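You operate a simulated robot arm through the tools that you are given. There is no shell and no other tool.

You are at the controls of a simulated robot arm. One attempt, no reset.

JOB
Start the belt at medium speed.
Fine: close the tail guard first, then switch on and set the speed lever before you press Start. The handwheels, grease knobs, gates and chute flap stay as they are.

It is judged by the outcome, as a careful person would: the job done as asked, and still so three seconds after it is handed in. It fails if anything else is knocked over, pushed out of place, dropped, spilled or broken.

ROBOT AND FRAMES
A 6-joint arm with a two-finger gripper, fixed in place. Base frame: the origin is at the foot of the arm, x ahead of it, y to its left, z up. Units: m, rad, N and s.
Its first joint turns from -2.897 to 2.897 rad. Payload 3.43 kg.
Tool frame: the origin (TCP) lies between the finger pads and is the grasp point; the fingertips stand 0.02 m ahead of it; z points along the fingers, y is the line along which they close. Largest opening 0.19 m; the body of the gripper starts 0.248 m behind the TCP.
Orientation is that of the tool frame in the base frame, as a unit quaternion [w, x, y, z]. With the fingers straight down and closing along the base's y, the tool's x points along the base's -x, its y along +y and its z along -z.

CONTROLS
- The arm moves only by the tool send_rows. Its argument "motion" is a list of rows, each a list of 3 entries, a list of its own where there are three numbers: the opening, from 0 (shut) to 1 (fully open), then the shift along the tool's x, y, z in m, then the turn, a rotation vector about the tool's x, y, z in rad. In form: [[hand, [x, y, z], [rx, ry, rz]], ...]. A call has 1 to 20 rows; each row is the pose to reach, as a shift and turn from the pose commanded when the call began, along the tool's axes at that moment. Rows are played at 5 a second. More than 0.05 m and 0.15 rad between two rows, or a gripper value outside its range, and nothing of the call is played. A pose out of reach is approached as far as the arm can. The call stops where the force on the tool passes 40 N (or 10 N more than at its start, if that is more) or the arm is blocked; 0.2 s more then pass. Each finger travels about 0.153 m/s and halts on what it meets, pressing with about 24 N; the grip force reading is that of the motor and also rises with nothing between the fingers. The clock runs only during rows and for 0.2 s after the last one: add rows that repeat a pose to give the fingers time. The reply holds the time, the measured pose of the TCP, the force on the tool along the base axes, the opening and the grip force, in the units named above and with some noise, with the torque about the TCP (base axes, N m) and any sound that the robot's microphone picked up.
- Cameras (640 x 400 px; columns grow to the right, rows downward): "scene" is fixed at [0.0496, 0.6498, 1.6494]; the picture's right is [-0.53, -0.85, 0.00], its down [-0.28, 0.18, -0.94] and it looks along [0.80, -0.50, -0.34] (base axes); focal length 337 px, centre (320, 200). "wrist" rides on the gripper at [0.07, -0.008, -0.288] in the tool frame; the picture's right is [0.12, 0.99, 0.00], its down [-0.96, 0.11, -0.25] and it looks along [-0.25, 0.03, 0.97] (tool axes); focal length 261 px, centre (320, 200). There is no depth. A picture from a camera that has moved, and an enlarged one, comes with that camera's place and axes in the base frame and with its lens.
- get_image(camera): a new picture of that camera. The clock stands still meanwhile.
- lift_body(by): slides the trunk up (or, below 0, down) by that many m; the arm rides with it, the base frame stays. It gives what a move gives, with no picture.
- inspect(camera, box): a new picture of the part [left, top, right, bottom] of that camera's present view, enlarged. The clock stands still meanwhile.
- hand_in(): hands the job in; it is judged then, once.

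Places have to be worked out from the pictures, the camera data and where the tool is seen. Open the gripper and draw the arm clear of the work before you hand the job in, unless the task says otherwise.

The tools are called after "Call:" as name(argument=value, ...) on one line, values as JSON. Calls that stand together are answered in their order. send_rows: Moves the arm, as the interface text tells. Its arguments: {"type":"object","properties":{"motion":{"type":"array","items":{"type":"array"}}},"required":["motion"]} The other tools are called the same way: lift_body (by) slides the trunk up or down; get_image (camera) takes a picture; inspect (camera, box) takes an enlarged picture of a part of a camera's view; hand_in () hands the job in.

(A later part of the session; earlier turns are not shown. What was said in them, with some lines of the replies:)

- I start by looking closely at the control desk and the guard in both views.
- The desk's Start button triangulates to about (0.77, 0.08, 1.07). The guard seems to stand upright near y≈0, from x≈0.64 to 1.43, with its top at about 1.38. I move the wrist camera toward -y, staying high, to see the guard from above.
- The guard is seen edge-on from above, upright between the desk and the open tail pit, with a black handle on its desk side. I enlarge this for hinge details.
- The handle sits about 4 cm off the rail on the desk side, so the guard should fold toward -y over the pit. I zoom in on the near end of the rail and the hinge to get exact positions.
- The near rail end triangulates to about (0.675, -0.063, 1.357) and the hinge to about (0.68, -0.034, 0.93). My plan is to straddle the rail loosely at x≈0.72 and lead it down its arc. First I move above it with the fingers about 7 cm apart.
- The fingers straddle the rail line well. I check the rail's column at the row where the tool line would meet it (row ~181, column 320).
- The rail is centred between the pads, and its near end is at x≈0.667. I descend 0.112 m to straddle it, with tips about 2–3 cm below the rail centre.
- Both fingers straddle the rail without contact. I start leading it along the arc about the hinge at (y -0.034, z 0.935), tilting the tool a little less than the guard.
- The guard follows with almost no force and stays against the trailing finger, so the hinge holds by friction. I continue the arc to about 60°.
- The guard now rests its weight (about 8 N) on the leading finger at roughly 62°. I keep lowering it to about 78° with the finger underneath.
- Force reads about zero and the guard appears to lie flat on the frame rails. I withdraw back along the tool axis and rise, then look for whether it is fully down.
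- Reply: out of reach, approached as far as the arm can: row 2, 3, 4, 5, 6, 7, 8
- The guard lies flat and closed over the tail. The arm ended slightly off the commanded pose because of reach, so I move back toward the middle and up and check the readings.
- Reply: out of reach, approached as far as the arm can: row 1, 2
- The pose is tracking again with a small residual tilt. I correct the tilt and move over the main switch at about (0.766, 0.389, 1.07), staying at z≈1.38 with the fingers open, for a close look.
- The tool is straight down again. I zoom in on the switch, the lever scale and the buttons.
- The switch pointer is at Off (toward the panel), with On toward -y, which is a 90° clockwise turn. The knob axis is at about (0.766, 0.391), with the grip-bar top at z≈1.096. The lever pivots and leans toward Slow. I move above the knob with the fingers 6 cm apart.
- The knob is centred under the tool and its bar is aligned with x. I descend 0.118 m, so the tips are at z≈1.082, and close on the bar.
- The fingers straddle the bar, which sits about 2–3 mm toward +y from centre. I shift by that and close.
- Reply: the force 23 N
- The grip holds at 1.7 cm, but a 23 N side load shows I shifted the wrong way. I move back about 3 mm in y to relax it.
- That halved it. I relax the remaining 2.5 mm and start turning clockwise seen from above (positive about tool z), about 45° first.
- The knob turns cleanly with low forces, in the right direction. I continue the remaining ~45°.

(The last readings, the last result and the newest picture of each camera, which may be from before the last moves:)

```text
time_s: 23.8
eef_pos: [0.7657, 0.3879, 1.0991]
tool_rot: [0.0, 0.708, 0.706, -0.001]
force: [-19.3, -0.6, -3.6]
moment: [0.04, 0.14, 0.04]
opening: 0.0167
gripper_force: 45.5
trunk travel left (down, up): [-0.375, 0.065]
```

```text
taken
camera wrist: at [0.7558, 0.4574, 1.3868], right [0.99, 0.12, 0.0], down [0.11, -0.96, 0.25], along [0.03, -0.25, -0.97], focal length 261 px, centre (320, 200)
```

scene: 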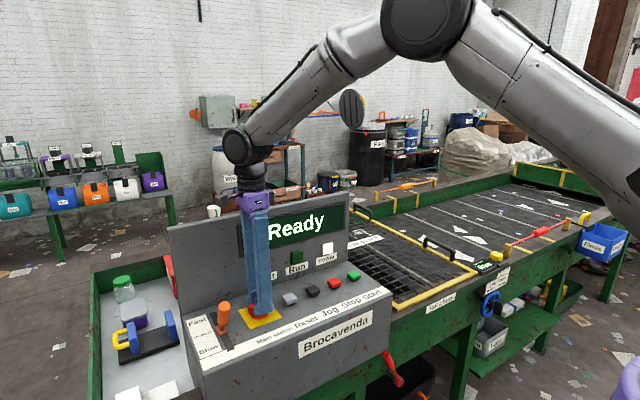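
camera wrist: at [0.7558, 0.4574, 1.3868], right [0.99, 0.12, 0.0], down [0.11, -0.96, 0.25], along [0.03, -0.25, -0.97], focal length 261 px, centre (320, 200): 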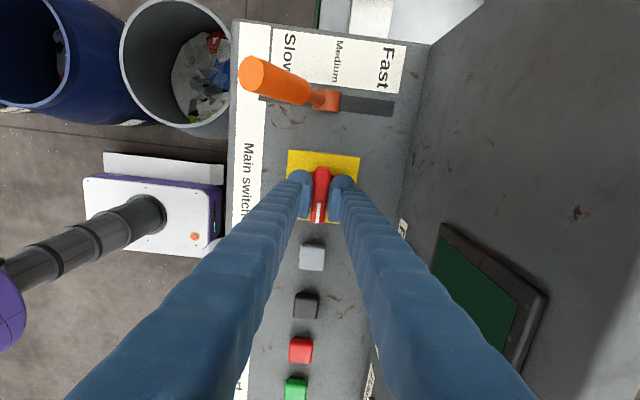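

The display now reads "Ready" and the Power lamp is lit, so the switch is On. I look closer at the lever from here before letting go of the knob.

Call:
inspect(camera="wrist", box=[220, 20, 420, 140])

Call:
inspect(camera="scene", box=[180, 200, 360, 350])

```text
3.20 times, centred on (320, 80) of wrist
camera zoom: at [0.7558, 0.4574, 1.3868], right [0.99, 0.12, 0.0], down [0.11, -0.96, 0.25], along [0.03, -0.25, -0.97], focal length 834 px, centre (320, 584)
```

zoom: 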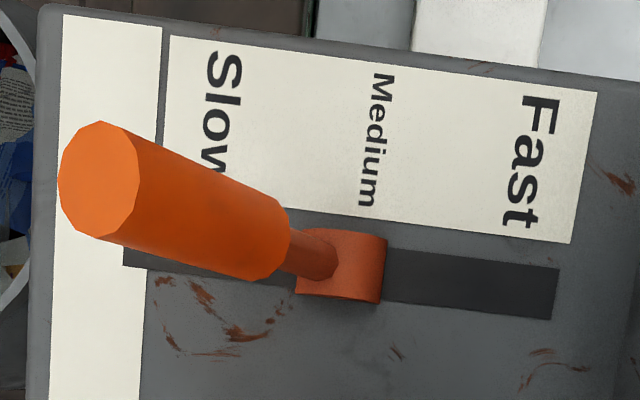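

```text
2.67 times, centred on (270, 275) of scene
camera zoom: at [0.0496, 0.6498, 1.6494], right [-0.53, -0.85, 0.0], down [-0.28, 0.18, -0.94], along [0.8, -0.5, -0.34], focal length 898 px, centre (453, 0)
```

zoom: 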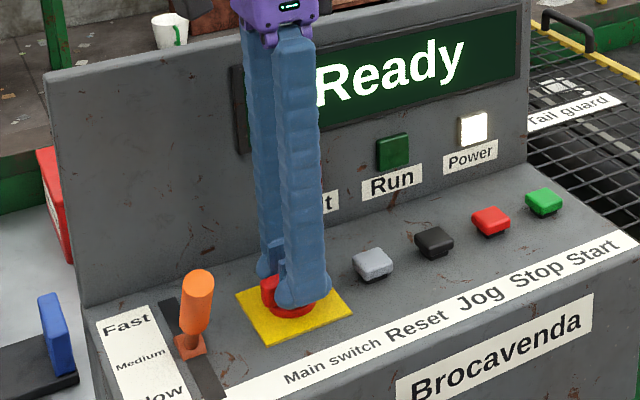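

The lever hub is at the slot centre (x≈0.760, y≈0.493), with the handle leaning about 27° to Slow, so Medium should be upright. I release the knob and rise clear.

Call:
send_rows(motion=[[0.15, [0, 0, 0], [0, 0, 0]], [0.3, [0, 0, 0], [0, 0, 0]], [0.32, [0, 0, 0], [0, 0, 0]], [0.32, [0, 0, -0.03], [0, 0, 0]], [0.32, [0, 0, -0.07], [0, 0, 0]], [0.32, [0, 0, -0.11], [0, 0, 0]], [0.32, [0, 0, -0.15], [0, 0, 0]]])

Call:
get_image(camera="scene")

Call:
get_image(camera="wrist")

```text
time_s: 25.4
eef_pos: [0.7664, 0.3889, 1.2524]
tool_rot: [0.0, 0.707, 0.707, 0.0]
force: [-0.3, 0.7, 0.7]
moment: [-0.01, -0.08, -0.02]
opening: 0.0607
gripper_force: 0.0
trunk travel left (down, up): [-0.375, 0.065]
```

```text
taken
```

scene: 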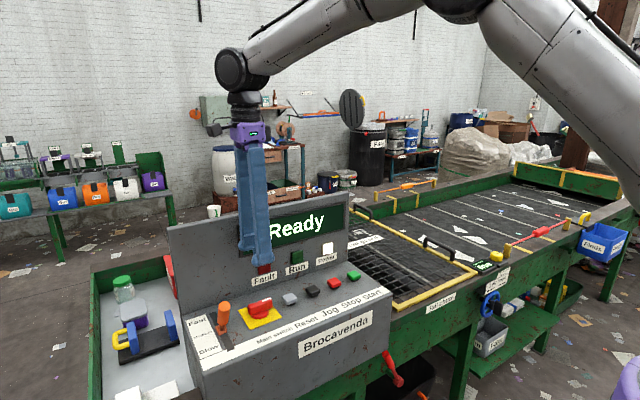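

```text
taken
camera wrist: at [0.7553, 0.4584, 1.5406], right [0.99, 0.12, 0.0], down [0.12, -0.96, 0.25], along [0.03, -0.25, -0.97], focal length 261 px, centre (320, 200)
```

wrist: 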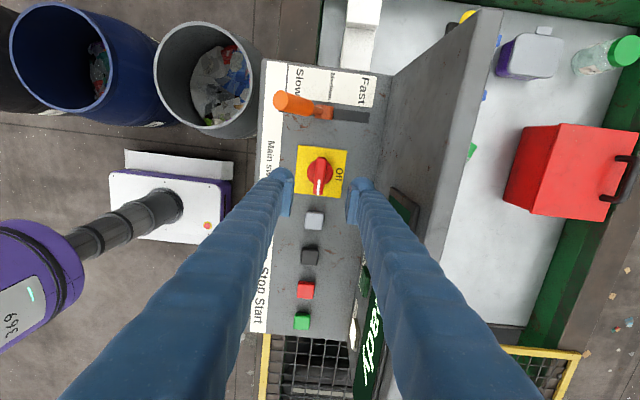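

The knob stays at On. I move above the lever at (0.715, 0.493) with the fingers 12 cm apart along x.

Call:
send_rows(motion=[[0.32, [0.03, -0.015, 0], [0, 0, 0]], [0.45, [0.06, -0.03, 0], [0, 0, 0]], [0.6, [0.09, -0.045, 0], [0, 0, 0]], [0.63, [0.104, -0.051, 0], [0, 0, 0]], [0.63, [0.104, -0.051, 0], [0, 0, 0]]])

Call:
get_image(camera="wrist")

Call:
inspect(camera="scene", box=[160, 210, 320, 370])

```text
time_s: 26.6
eef_pos: [0.7156, 0.491, 1.2512]
tool_rot: [0.001, 0.707, 0.708, 0.0]
force: [-0.5, 0.2, -0.5]
moment: [0.03, -0.01, 0.06]
opening: 0.1196
gripper_force: 0.3
trunk travel left (down, up): [-0.375, 0.065]
```

```text
taken
camera wrist: at [0.7057, 0.5613, 1.5391], right [0.99, 0.12, 0.0], down [0.12, -0.96, 0.25], along [0.03, -0.25, -0.97], focal length 261 px, centre (320, 200)
```

wrist: 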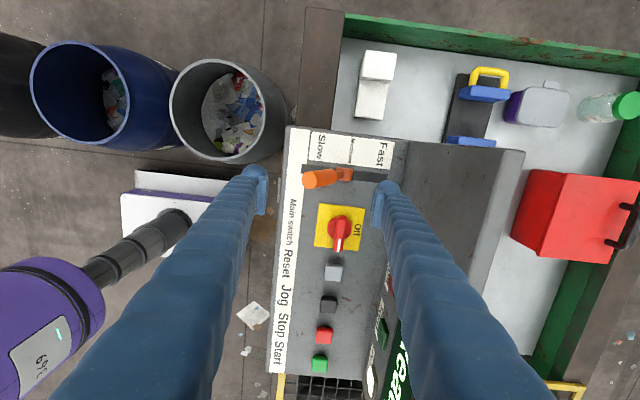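

```text
2.50 times, centred on (240, 290) of scene
camera zoom: at [0.0496, 0.6498, 1.6494], right [-0.53, -0.85, 0.0], down [-0.28, 0.18, -0.94], along [0.8, -0.5, -0.34], focal length 842 px, centre (520, -25)
```

zoom: 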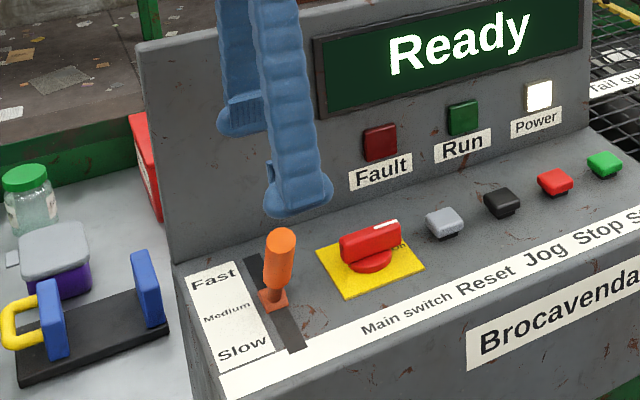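

The lever sits between the fingers, and the far finger clears the panel. I descend 0.095 m so the pads straddle the upper part of the handle.

Call:
send_rows(motion=[[0.63, [0, 0, 0.03], [0, 0, 0]], [0.63, [0, 0, 0.06], [0, 0, 0]], [0.63, [0, 0, 0.095], [0, 0, 0]], [0.63, [0, 0, 0.095], [0, 0, 0]]])

Call:
get_image(camera="wrist")

Call:
inspect(camera="scene", box=[160, 240, 320, 370])

```text
time_s: 27.6
eef_pos: [0.7156, 0.4908, 1.1565]
tool_rot: [0.0, 0.707, 0.707, 0.001]
force: [-0.2, -0.1, -0.1]
moment: [0.01, -0.06, 0.0]
opening: 0.1198
gripper_force: 0.0
trunk travel left (down, up): [-0.375, 0.065]
```

```text
taken
camera wrist: at [0.7058, 0.5612, 1.4434], right [0.99, 0.12, 0.0], down [0.12, -0.96, 0.25], along [0.03, -0.25, -0.97], focal length 261 px, centre (320, 200)
```

wrist: 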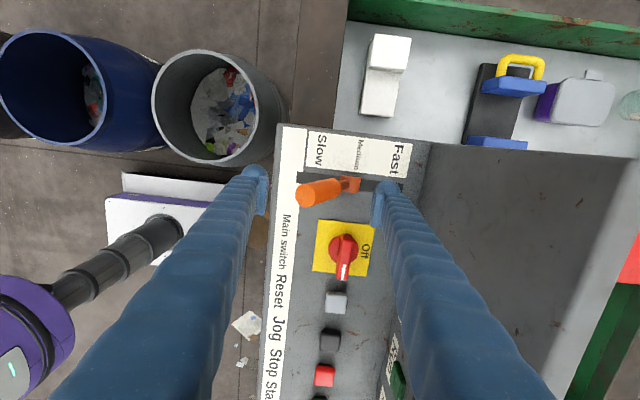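

```text
3.08 times, centred on (240, 305) of scene
camera zoom: at [0.0496, 0.6498, 1.6494], right [-0.53, -0.85, 0.0], down [-0.28, 0.18, -0.94], along [0.8, -0.5, -0.34], focal length 1036 px, centre (566, -123)
```

zoom: 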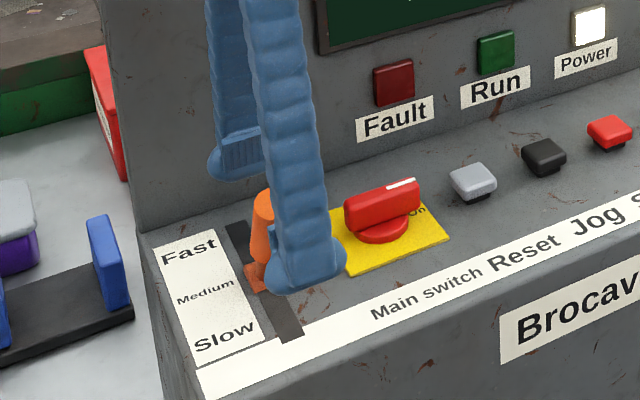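

I shift +x to bring the tool over the hub (x≈0.760) while narrowing the gap, so the near finger pushes the handle toward upright. Then I close gently.

Call:
send_rows(motion=[[0.55, [0, 0.012, 0], [0, 0, 0]], [0.48, [0, 0.024, 0], [0, 0, 0]], [0.41, [0, 0.035, 0], [0, 0, 0]], [0.35, [0, 0.0444, 0], [0, 0, 0]], [0.3, [0, 0.0444, 0], [0, 0, 0]], [0.25, [0, 0.0444, 0], [0, 0, 0]], [0.2, [0, 0.0444, 0], [0, 0, 0]], [0.2, [0, 0.0444, 0], [0, 0, 0]]])

Call:
get_image(camera="wrist")

Call:
inspect(camera="scene", box=[160, 200, 360, 370])

```text
time_s: 29.4
eef_pos: [0.7616, 0.4913, 1.1547]
tool_rot: [0.0, 0.707, 0.707, 0.0]
force: [0.3, 0.8, 0.3]
moment: [0.0, 0.01, 0.04]
opening: 0.038
gripper_force: 0.0
trunk travel left (down, up): [-0.375, 0.065]
```

```text
taken
camera wrist: at [0.7516, 0.5618, 1.4425], right [0.99, 0.12, 0.0], down [0.12, -0.96, 0.25], along [0.03, -0.25, -0.97], focal length 261 px, centre (320, 200)
```

wrist: 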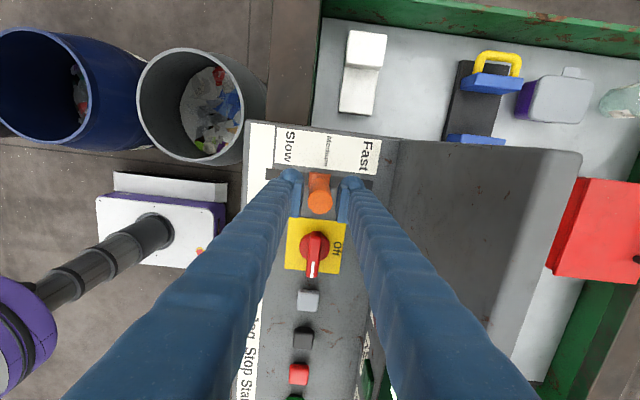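

```text
2.35 times, centred on (260, 285) of scene
camera zoom: at [0.0496, 0.6498, 1.6494], right [-0.53, -0.85, 0.0], down [-0.28, 0.18, -0.94], along [0.8, -0.5, -0.34], focal length 792 px, centre (461, 0)
```

zoom: 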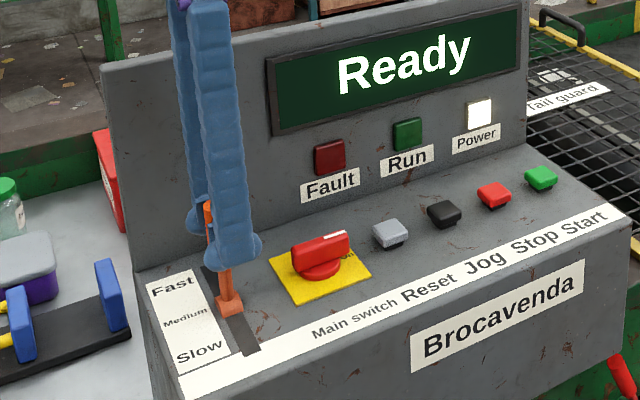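

The handle is now nearly upright inside a 3.8 cm gap, with no force on the tool. I zoom in to judge how far it still leans.

Call:
inspect(camera="wrist", box=[260, 150, 380, 230])

Call:
inspect(camera="scene", box=[190, 270, 280, 350])

```text
5.00 times, centred on (320, 190) of wrist
camera zoom: at [0.7516, 0.5618, 1.4425], right [0.99, 0.12, 0.0], down [0.12, -0.96, 0.25], along [0.03, -0.25, -0.97], focal length 1303 px, centre (320, 250)
```

zoom: 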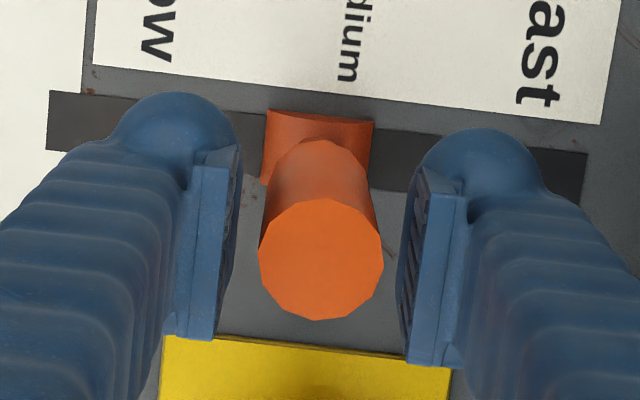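

```text
5.00 times, centred on (235, 310) of scene
camera zoom: at [0.0496, 0.6498, 1.6494], right [-0.53, -0.85, 0.0], down [-0.28, 0.18, -0.94], along [0.8, -0.5, -0.34], focal length 1684 px, centre (745, -350)
```

zoom: 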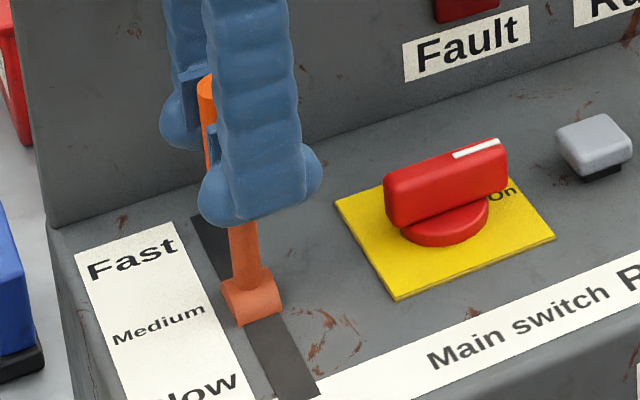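

Hub and cap both come out at x≈0.759–0.760, so the handle is upright, centred and touching neither pad: Medium. I open a little, rise straight up and check that it stays.

Call:
send_rows(motion=[[0.25, [0, 0, 0], [0, 0, 0]], [0.32, [0, 0, 0], [0, 0, 0]], [0.32, [0, 0, -0.03], [0, 0, 0]], [0.32, [0, 0, -0.07], [0, 0, 0]], [0.32, [0, 0, -0.11], [0, 0, 0]], [0.32, [0, 0, -0.15], [0, 0, 0]]])

Call:
inspect(camera="wrist", box=[230, 110, 430, 250])

Call:
inspect(camera="scene", box=[160, 190, 380, 370])

```text
time_s: 30.8
eef_pos: [0.7603, 0.4926, 1.3059]
tool_rot: [0.0, 0.707, 0.707, 0.0]
force: [0.3, 0.2, 0.4]
moment: [0.03, -0.04, 0.04]
opening: 0.061
gripper_force: 0.0
trunk travel left (down, up): [-0.375, 0.065]
```

```text
2.86 times, centred on (330, 180) of wrist
camera zoom: at [0.7503, 0.5621, 1.5935], right [0.99, 0.12, 0.0], down [0.12, -0.96, 0.25], along [0.03, -0.25, -0.97], focal length 745 px, centre (291, 257)
```

zoom: 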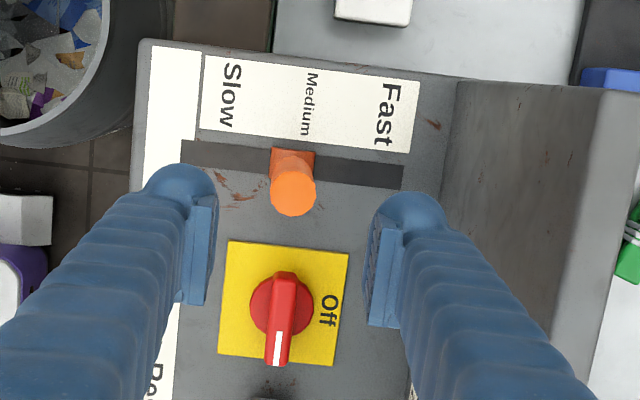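

```text
2.22 times, centred on (270, 280) of scene
camera zoom: at [0.0496, 0.6498, 1.6494], right [-0.53, -0.85, 0.0], down [-0.28, 0.18, -0.94], along [0.8, -0.5, -0.34], focal length 748 px, centre (431, 22)
```

zoom: 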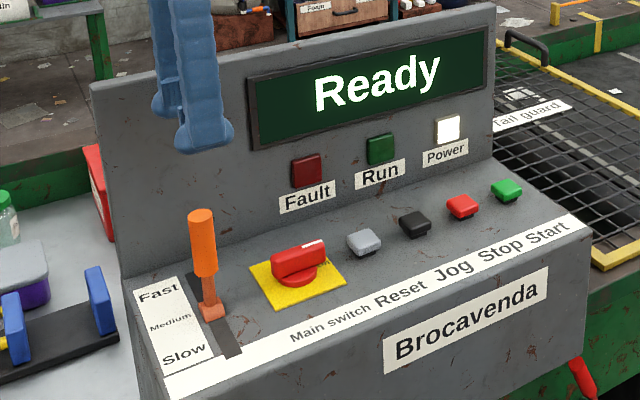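

The lever stays upright at Medium, the switch is On, and the display reads Ready. I shut the gripper and traverse to above the Start button at about (0.768, 0.076).

Call:
send_rows(motion=[[0.1, [-0.02, 0, 0], [0, 0, 0]], [0.0, [-0.06, 0.002, 0], [0, 0, 0]], [0.0, [-0.105, 0.004, 0], [0, 0, 0]], [0.0, [-0.15, 0.006, 0], [0, 0, 0]], [0.0, [-0.195, 0.008, 0], [0, 0, 0]], [0.0, [-0.24, 0.008, 0], [0, 0, 0]], [0.0, [-0.285, 0.008, 0], [0, 0, 0]], [0.0, [-0.33, 0.008, 0], [0, 0, 0]], [0.0, [-0.375, 0.008, 0], [0, 0, 0]], [0.0, [-0.4166, 0.008, 0], [0, 0, 0]], [0.0, [-0.4166, 0.008, 0.05], [0, 0, 0]], [0.0, [-0.4166, 0.008, 0.1], [0, 0, 0]], [0.0, [-0.4166, 0.008, 0.1], [0, 0, 0]]])

Call:
get_image(camera="wrist")

Call:
get_image(camera="scene")

Call:
inspect(camera="scene", box=[270, 200, 420, 310])

```text
time_s: 33.6
eef_pos: [0.7665, 0.0722, 1.2071]
tool_rot: [0.0, 0.707, 0.707, 0.0]
force: [0.1, -0.8, 0.2]
moment: [0.05, -0.04, -0.01]
opening: 0.0
gripper_force: 24.2
trunk travel left (down, up): [-0.375, 0.065]
```

```text
taken
camera wrist: at [0.7563, 0.1427, 1.4937], right [0.99, 0.12, 0.0], down [0.12, -0.96, 0.25], along [0.03, -0.25, -0.97], focal length 261 px, centre (320, 200)
```

wrist: 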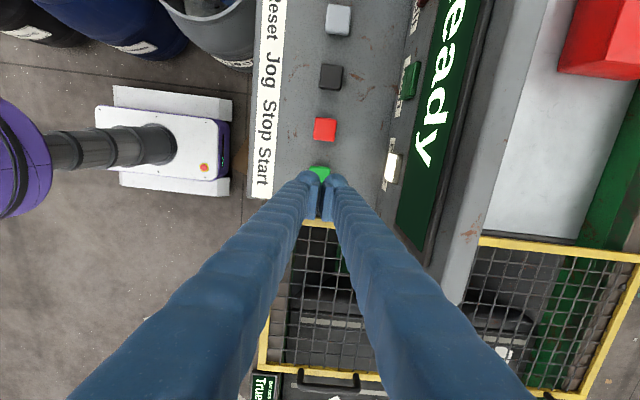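

```text
taken
```

scene: 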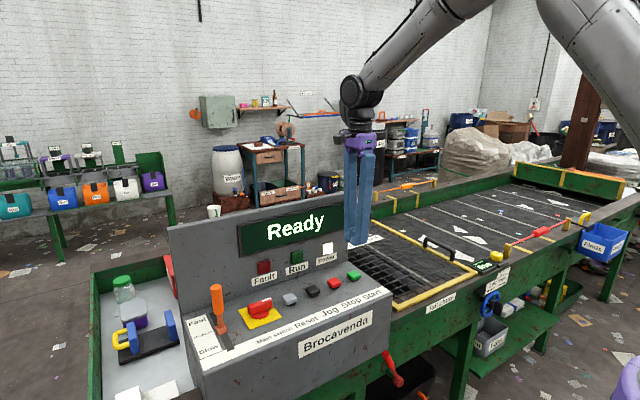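

```text
3.64 times, centred on (345, 255) of scene
camera zoom: at [0.0496, 0.6498, 1.6494], right [-0.53, -0.85, 0.0], down [-0.28, 0.18, -0.94], along [0.8, -0.5, -0.34], focal length 1225 px, centre (229, 0)
```

zoom: 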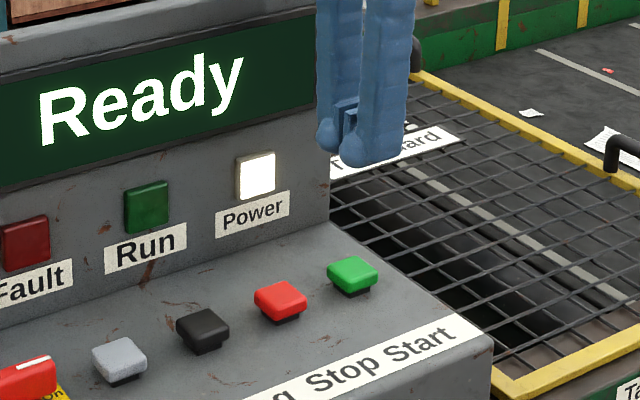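

Start is right under the closed fingertips. The small "Belt runs" display seems to have changed text, so I read it before pressing.

Call:
inspect(camera="scene", box=[460, 240, 540, 300])

Call:
inspect(camera="wrist", box=[290, 110, 360, 230])

```text
6.67 times, centred on (500, 270) of scene
camera zoom: at [0.0496, 0.6498, 1.6494], right [-0.53, -0.85, 0.0], down [-0.28, 0.18, -0.94], along [0.8, -0.5, -0.34], focal length 2245 px, centre (-880, -267)
```

zoom: 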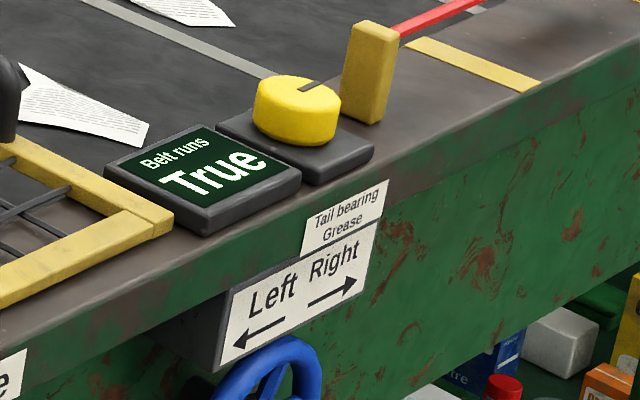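

```text
3.33 times, centred on (325, 170) of wrist
camera zoom: at [0.7563, 0.1427, 1.4937], right [0.99, 0.12, 0.0], down [0.12, -0.96, 0.25], along [0.03, -0.25, -0.97], focal length 869 px, centre (303, 300)
```

zoom: 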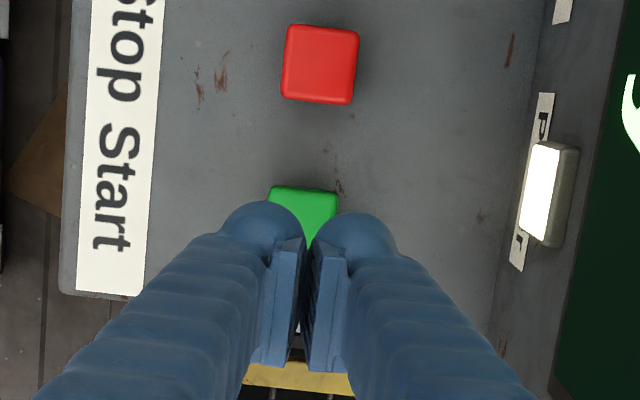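

It reads "Belt runs True", so tracking is fine and the handwheels can stay alone. The fingertips are centred over Start in x, so I nudge 3 mm in y and lower slowly onto the button.

Call:
send_rows(motion=[[0.0, [0.003, 0, 0.03], [0, 0, 0]], [0.0, [0.003, 0, 0.07], [0, 0, 0]], [0.0, [0.003, 0, 0.1], [0, 0, 0]], [0.0, [0.003, 0, 0.108], [0, 0, 0]], [0.0, [0.003, 0, 0.112], [0, 0, 0]], [0.0, [0.003, 0, 0.115], [0, 0, 0]], [0.0, [0.003, 0, 0.118], [0, 0, 0]]])

Call:
inspect(camera="scene", box=[230, 190, 420, 320])

```text
time_s: 35.1
eef_pos: [0.7678, 0.0786, 1.094]
tool_rot: [0.002, 0.707, 0.707, 0.002]
force: [-9.3, 0.0, 23.3]
moment: [0.03, 0.28, -0.03]
opening: 0.0061
gripper_force: 34.4
trunk travel left (down, up): [-0.375, 0.065]
heard: click
stopped in row 7: the force on the tool passed its limit at 43 N (the readings are from after the stop); the commanded pose is now the measured one
```

```text
3.08 times, centred on (325, 255) of scene
camera zoom: at [0.0496, 0.6498, 1.6494], right [-0.53, -0.85, 0.0], down [-0.28, 0.18, -0.94], along [0.8, -0.5, -0.34], focal length 1036 px, centre (305, 31)
```

zoom: 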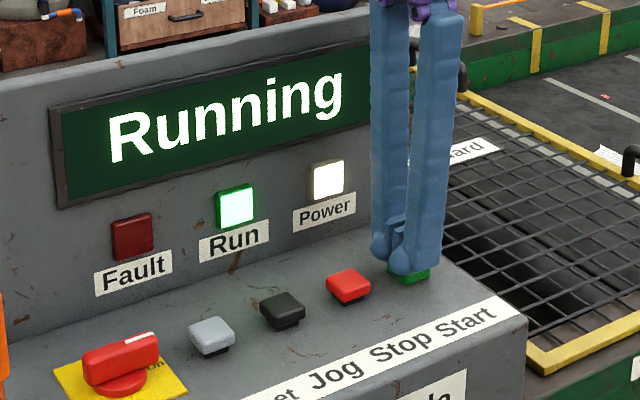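

A click was heard, the display reads "Running" and the Run lamp is lit. I lift straight off the button, then draw the arm back and up and open the gripper.

Call:
send_rows(motion=[[0.0, [0, 0, -0.01], [0, 0, 0]], [0.0, [0, 0, -0.04], [0, 0, 0]], [0.0, [0, 0, -0.08], [0, 0, 0]], [0.0, [0, 0, -0.12], [0, 0, 0]], [0.0, [0, 0, -0.16], [0, 0, 0]], [0.0, [0, 0, -0.2], [0, 0, 0]], [0.0, [0.01, -0.02, -0.24], [0, 0, 0]], [0.2, [0.03, -0.05, -0.28], [0, 0, 0]], [0.5, [0.05, -0.09, -0.3], [0, 0, 0]], [0.8, [0.07, -0.13, -0.32], [0, 0, 0]], [1, [0.09, -0.17, -0.34], [0, 0, 0]], [1, [0.11, -0.2, -0.36], [0, 0, 0]], [1, [0.11, -0.2, -0.36], [0, 0, 0]]])

Call:
get_image(camera="scene")

Call:
get_image(camera="wrist")

```text
refused: row 8 steps farther than a row can; nothing moved
```

```text
taken
```

scene: 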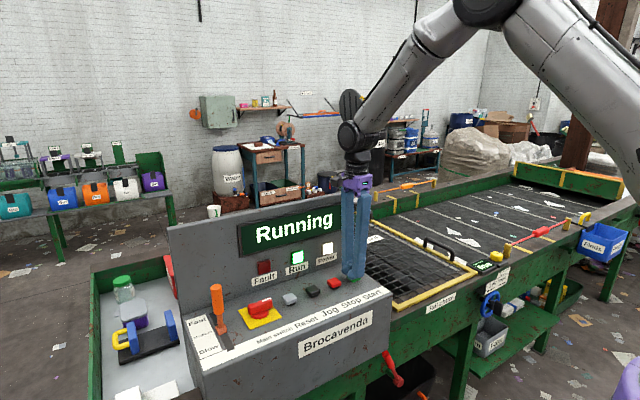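

```text
taken
camera wrist: at [0.7568, 0.148, 1.3813], right [0.99, 0.12, 0.01], down [0.11, -0.96, 0.25], along [0.04, -0.25, -0.97], focal length 261 px, centre (320, 200)
```

wrist: 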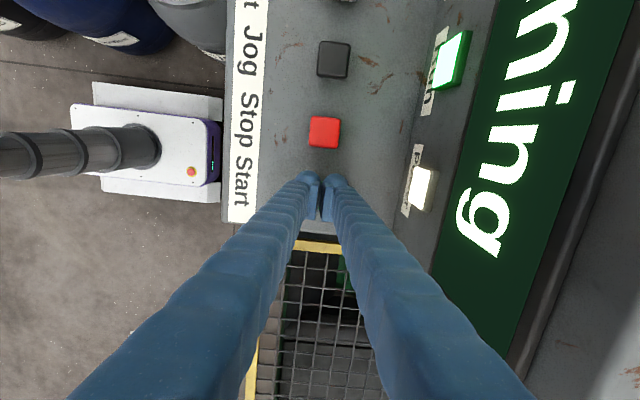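

One row step was too long, so nothing moved; the belt is still running. I repeat the retreat with shorter steps.

Call:
send_rows(motion=[[0.0, [0, 0, -0.01], [0, 0, 0]], [0.0, [0, 0, -0.04], [0, 0, 0]], [0.0, [0, 0, -0.08], [0, 0, 0]], [0.0, [0, 0, -0.12], [0, 0, 0]], [0.0, [0, 0, -0.16], [0, 0, 0]], [0.0, [0, 0, -0.2], [0, 0, 0]], [0.0, [0.01, -0.02, -0.23], [0, 0, 0]], [0.2, [0.02, -0.045, -0.26], [0, 0, 0]], [0.5, [0.035, -0.075, -0.285], [0, 0, 0]], [0.8, [0.05, -0.105, -0.305], [0, 0, 0]], [1, [0.065, -0.135, -0.325], [0, 0, 0]], [1, [0.08, -0.165, -0.345], [0, 0, 0]], [1, [0.095, -0.195, -0.36], [0, 0, 0]], [1, [0.095, -0.195, -0.36], [0, 0, 0]]])

Call:
get_image(camera="scene")

Call:
get_image(camera="wrist")

Call:
inspect(camera="scene", box=[160, 180, 400, 370])

Call:
inspect(camera="scene", box=[340, 180, 640, 320])

```text
time_s: 38.1
eef_pos: [0.5755, 0.1707, 1.4512]
tool_rot: [0.001, 0.707, 0.707, 0.001]
force: [0.7, 0.0, -0.2]
moment: [-0.01, 0.09, -0.03]
opening: 0.1903
gripper_force: 0.1
trunk travel left (down, up): [-0.375, 0.065]
```

```text
taken
```

scene: 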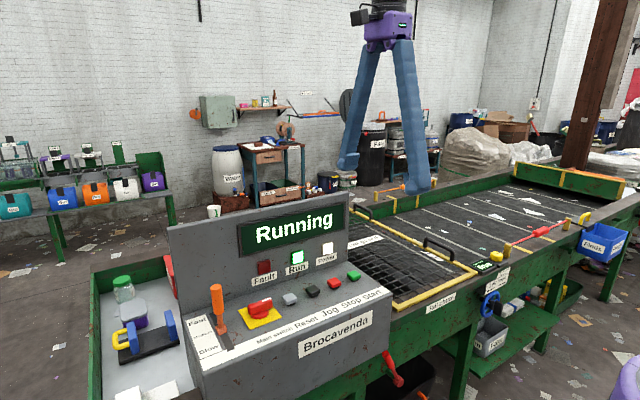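

```text
taken
camera wrist: at [0.5643, 0.2416, 1.7377], right [0.99, 0.12, 0.0], down [0.11, -0.96, 0.25], along [0.03, -0.25, -0.97], focal length 261 px, centre (320, 200)
```

wrist: 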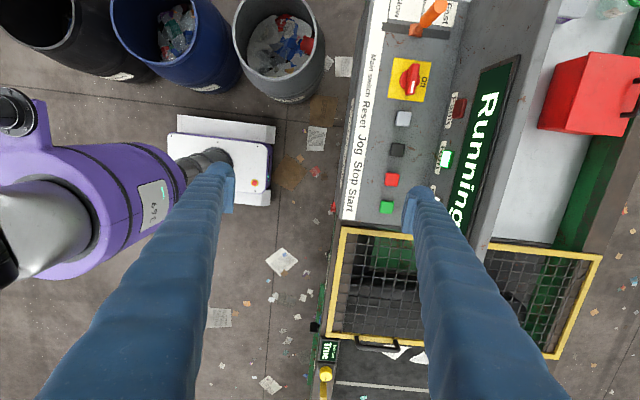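

```text
2.11 times, centred on (280, 275) of scene
camera zoom: at [0.0496, 0.6498, 1.6494], right [-0.53, -0.85, 0.0], down [-0.28, 0.18, -0.94], along [0.8, -0.5, -0.34], focal length 709 px, centre (404, 42)
```

zoom: 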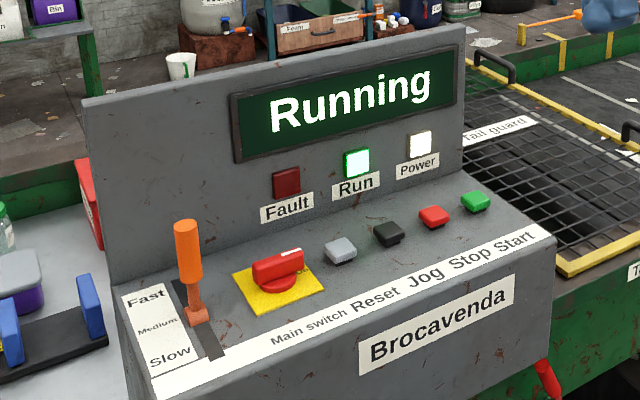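

```text
2.13 times, centred on (490, 250) of scene
camera zoom: at [0.0496, 0.6498, 1.6494], right [-0.53, -0.85, 0.0], down [-0.28, 0.18, -0.94], along [0.8, -0.5, -0.34], focal length 718 px, centre (-43, 93)
```

zoom: 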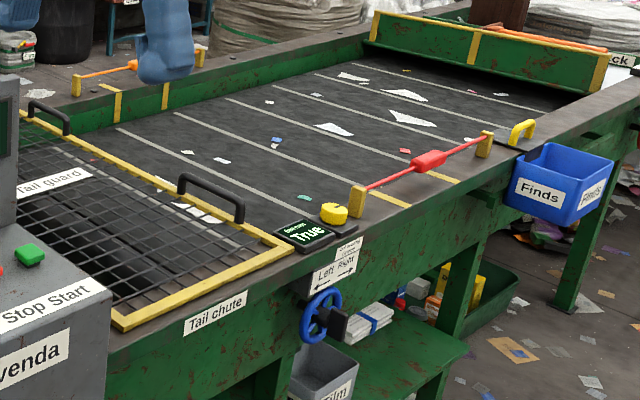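

All the checks hold three seconds after starting: display "Running", Run lamp lit, no fault, lever upright at Medium, switch On, guard down. The belt tracking reads "True", the gripper is open and the arm is clear, so I hand in.

Call:
hand_in()

```text
The job is handed in.
```

The belt is running with the speed lever at Medium, and I've handed the job in. About three seconds after I pressed Start, the display still read "Running", the Run lamp was lit and the Fault lamp was off.

I followed the order you gave:
1. **Tail guard:** I lowered it along its hinge until it lay flat over the tail.
2. **Main switch:** I turned it to On, and the display changed to "Ready".
3. **Speed lever:** it was leaning toward Slow. I moved it upright, at the middle of its slot, and it stayed there. I took upright as Medium from the lever's position, because nothing on the display shows the speed.
4. **Start:** I pressed it once and heard a click.

I didn't touch the handwheels, grease knobs, gates or chute flap. I saw nothing knocked over or out of place in the last pictures. The gripper is open and the arm is clear of the desk and belt.
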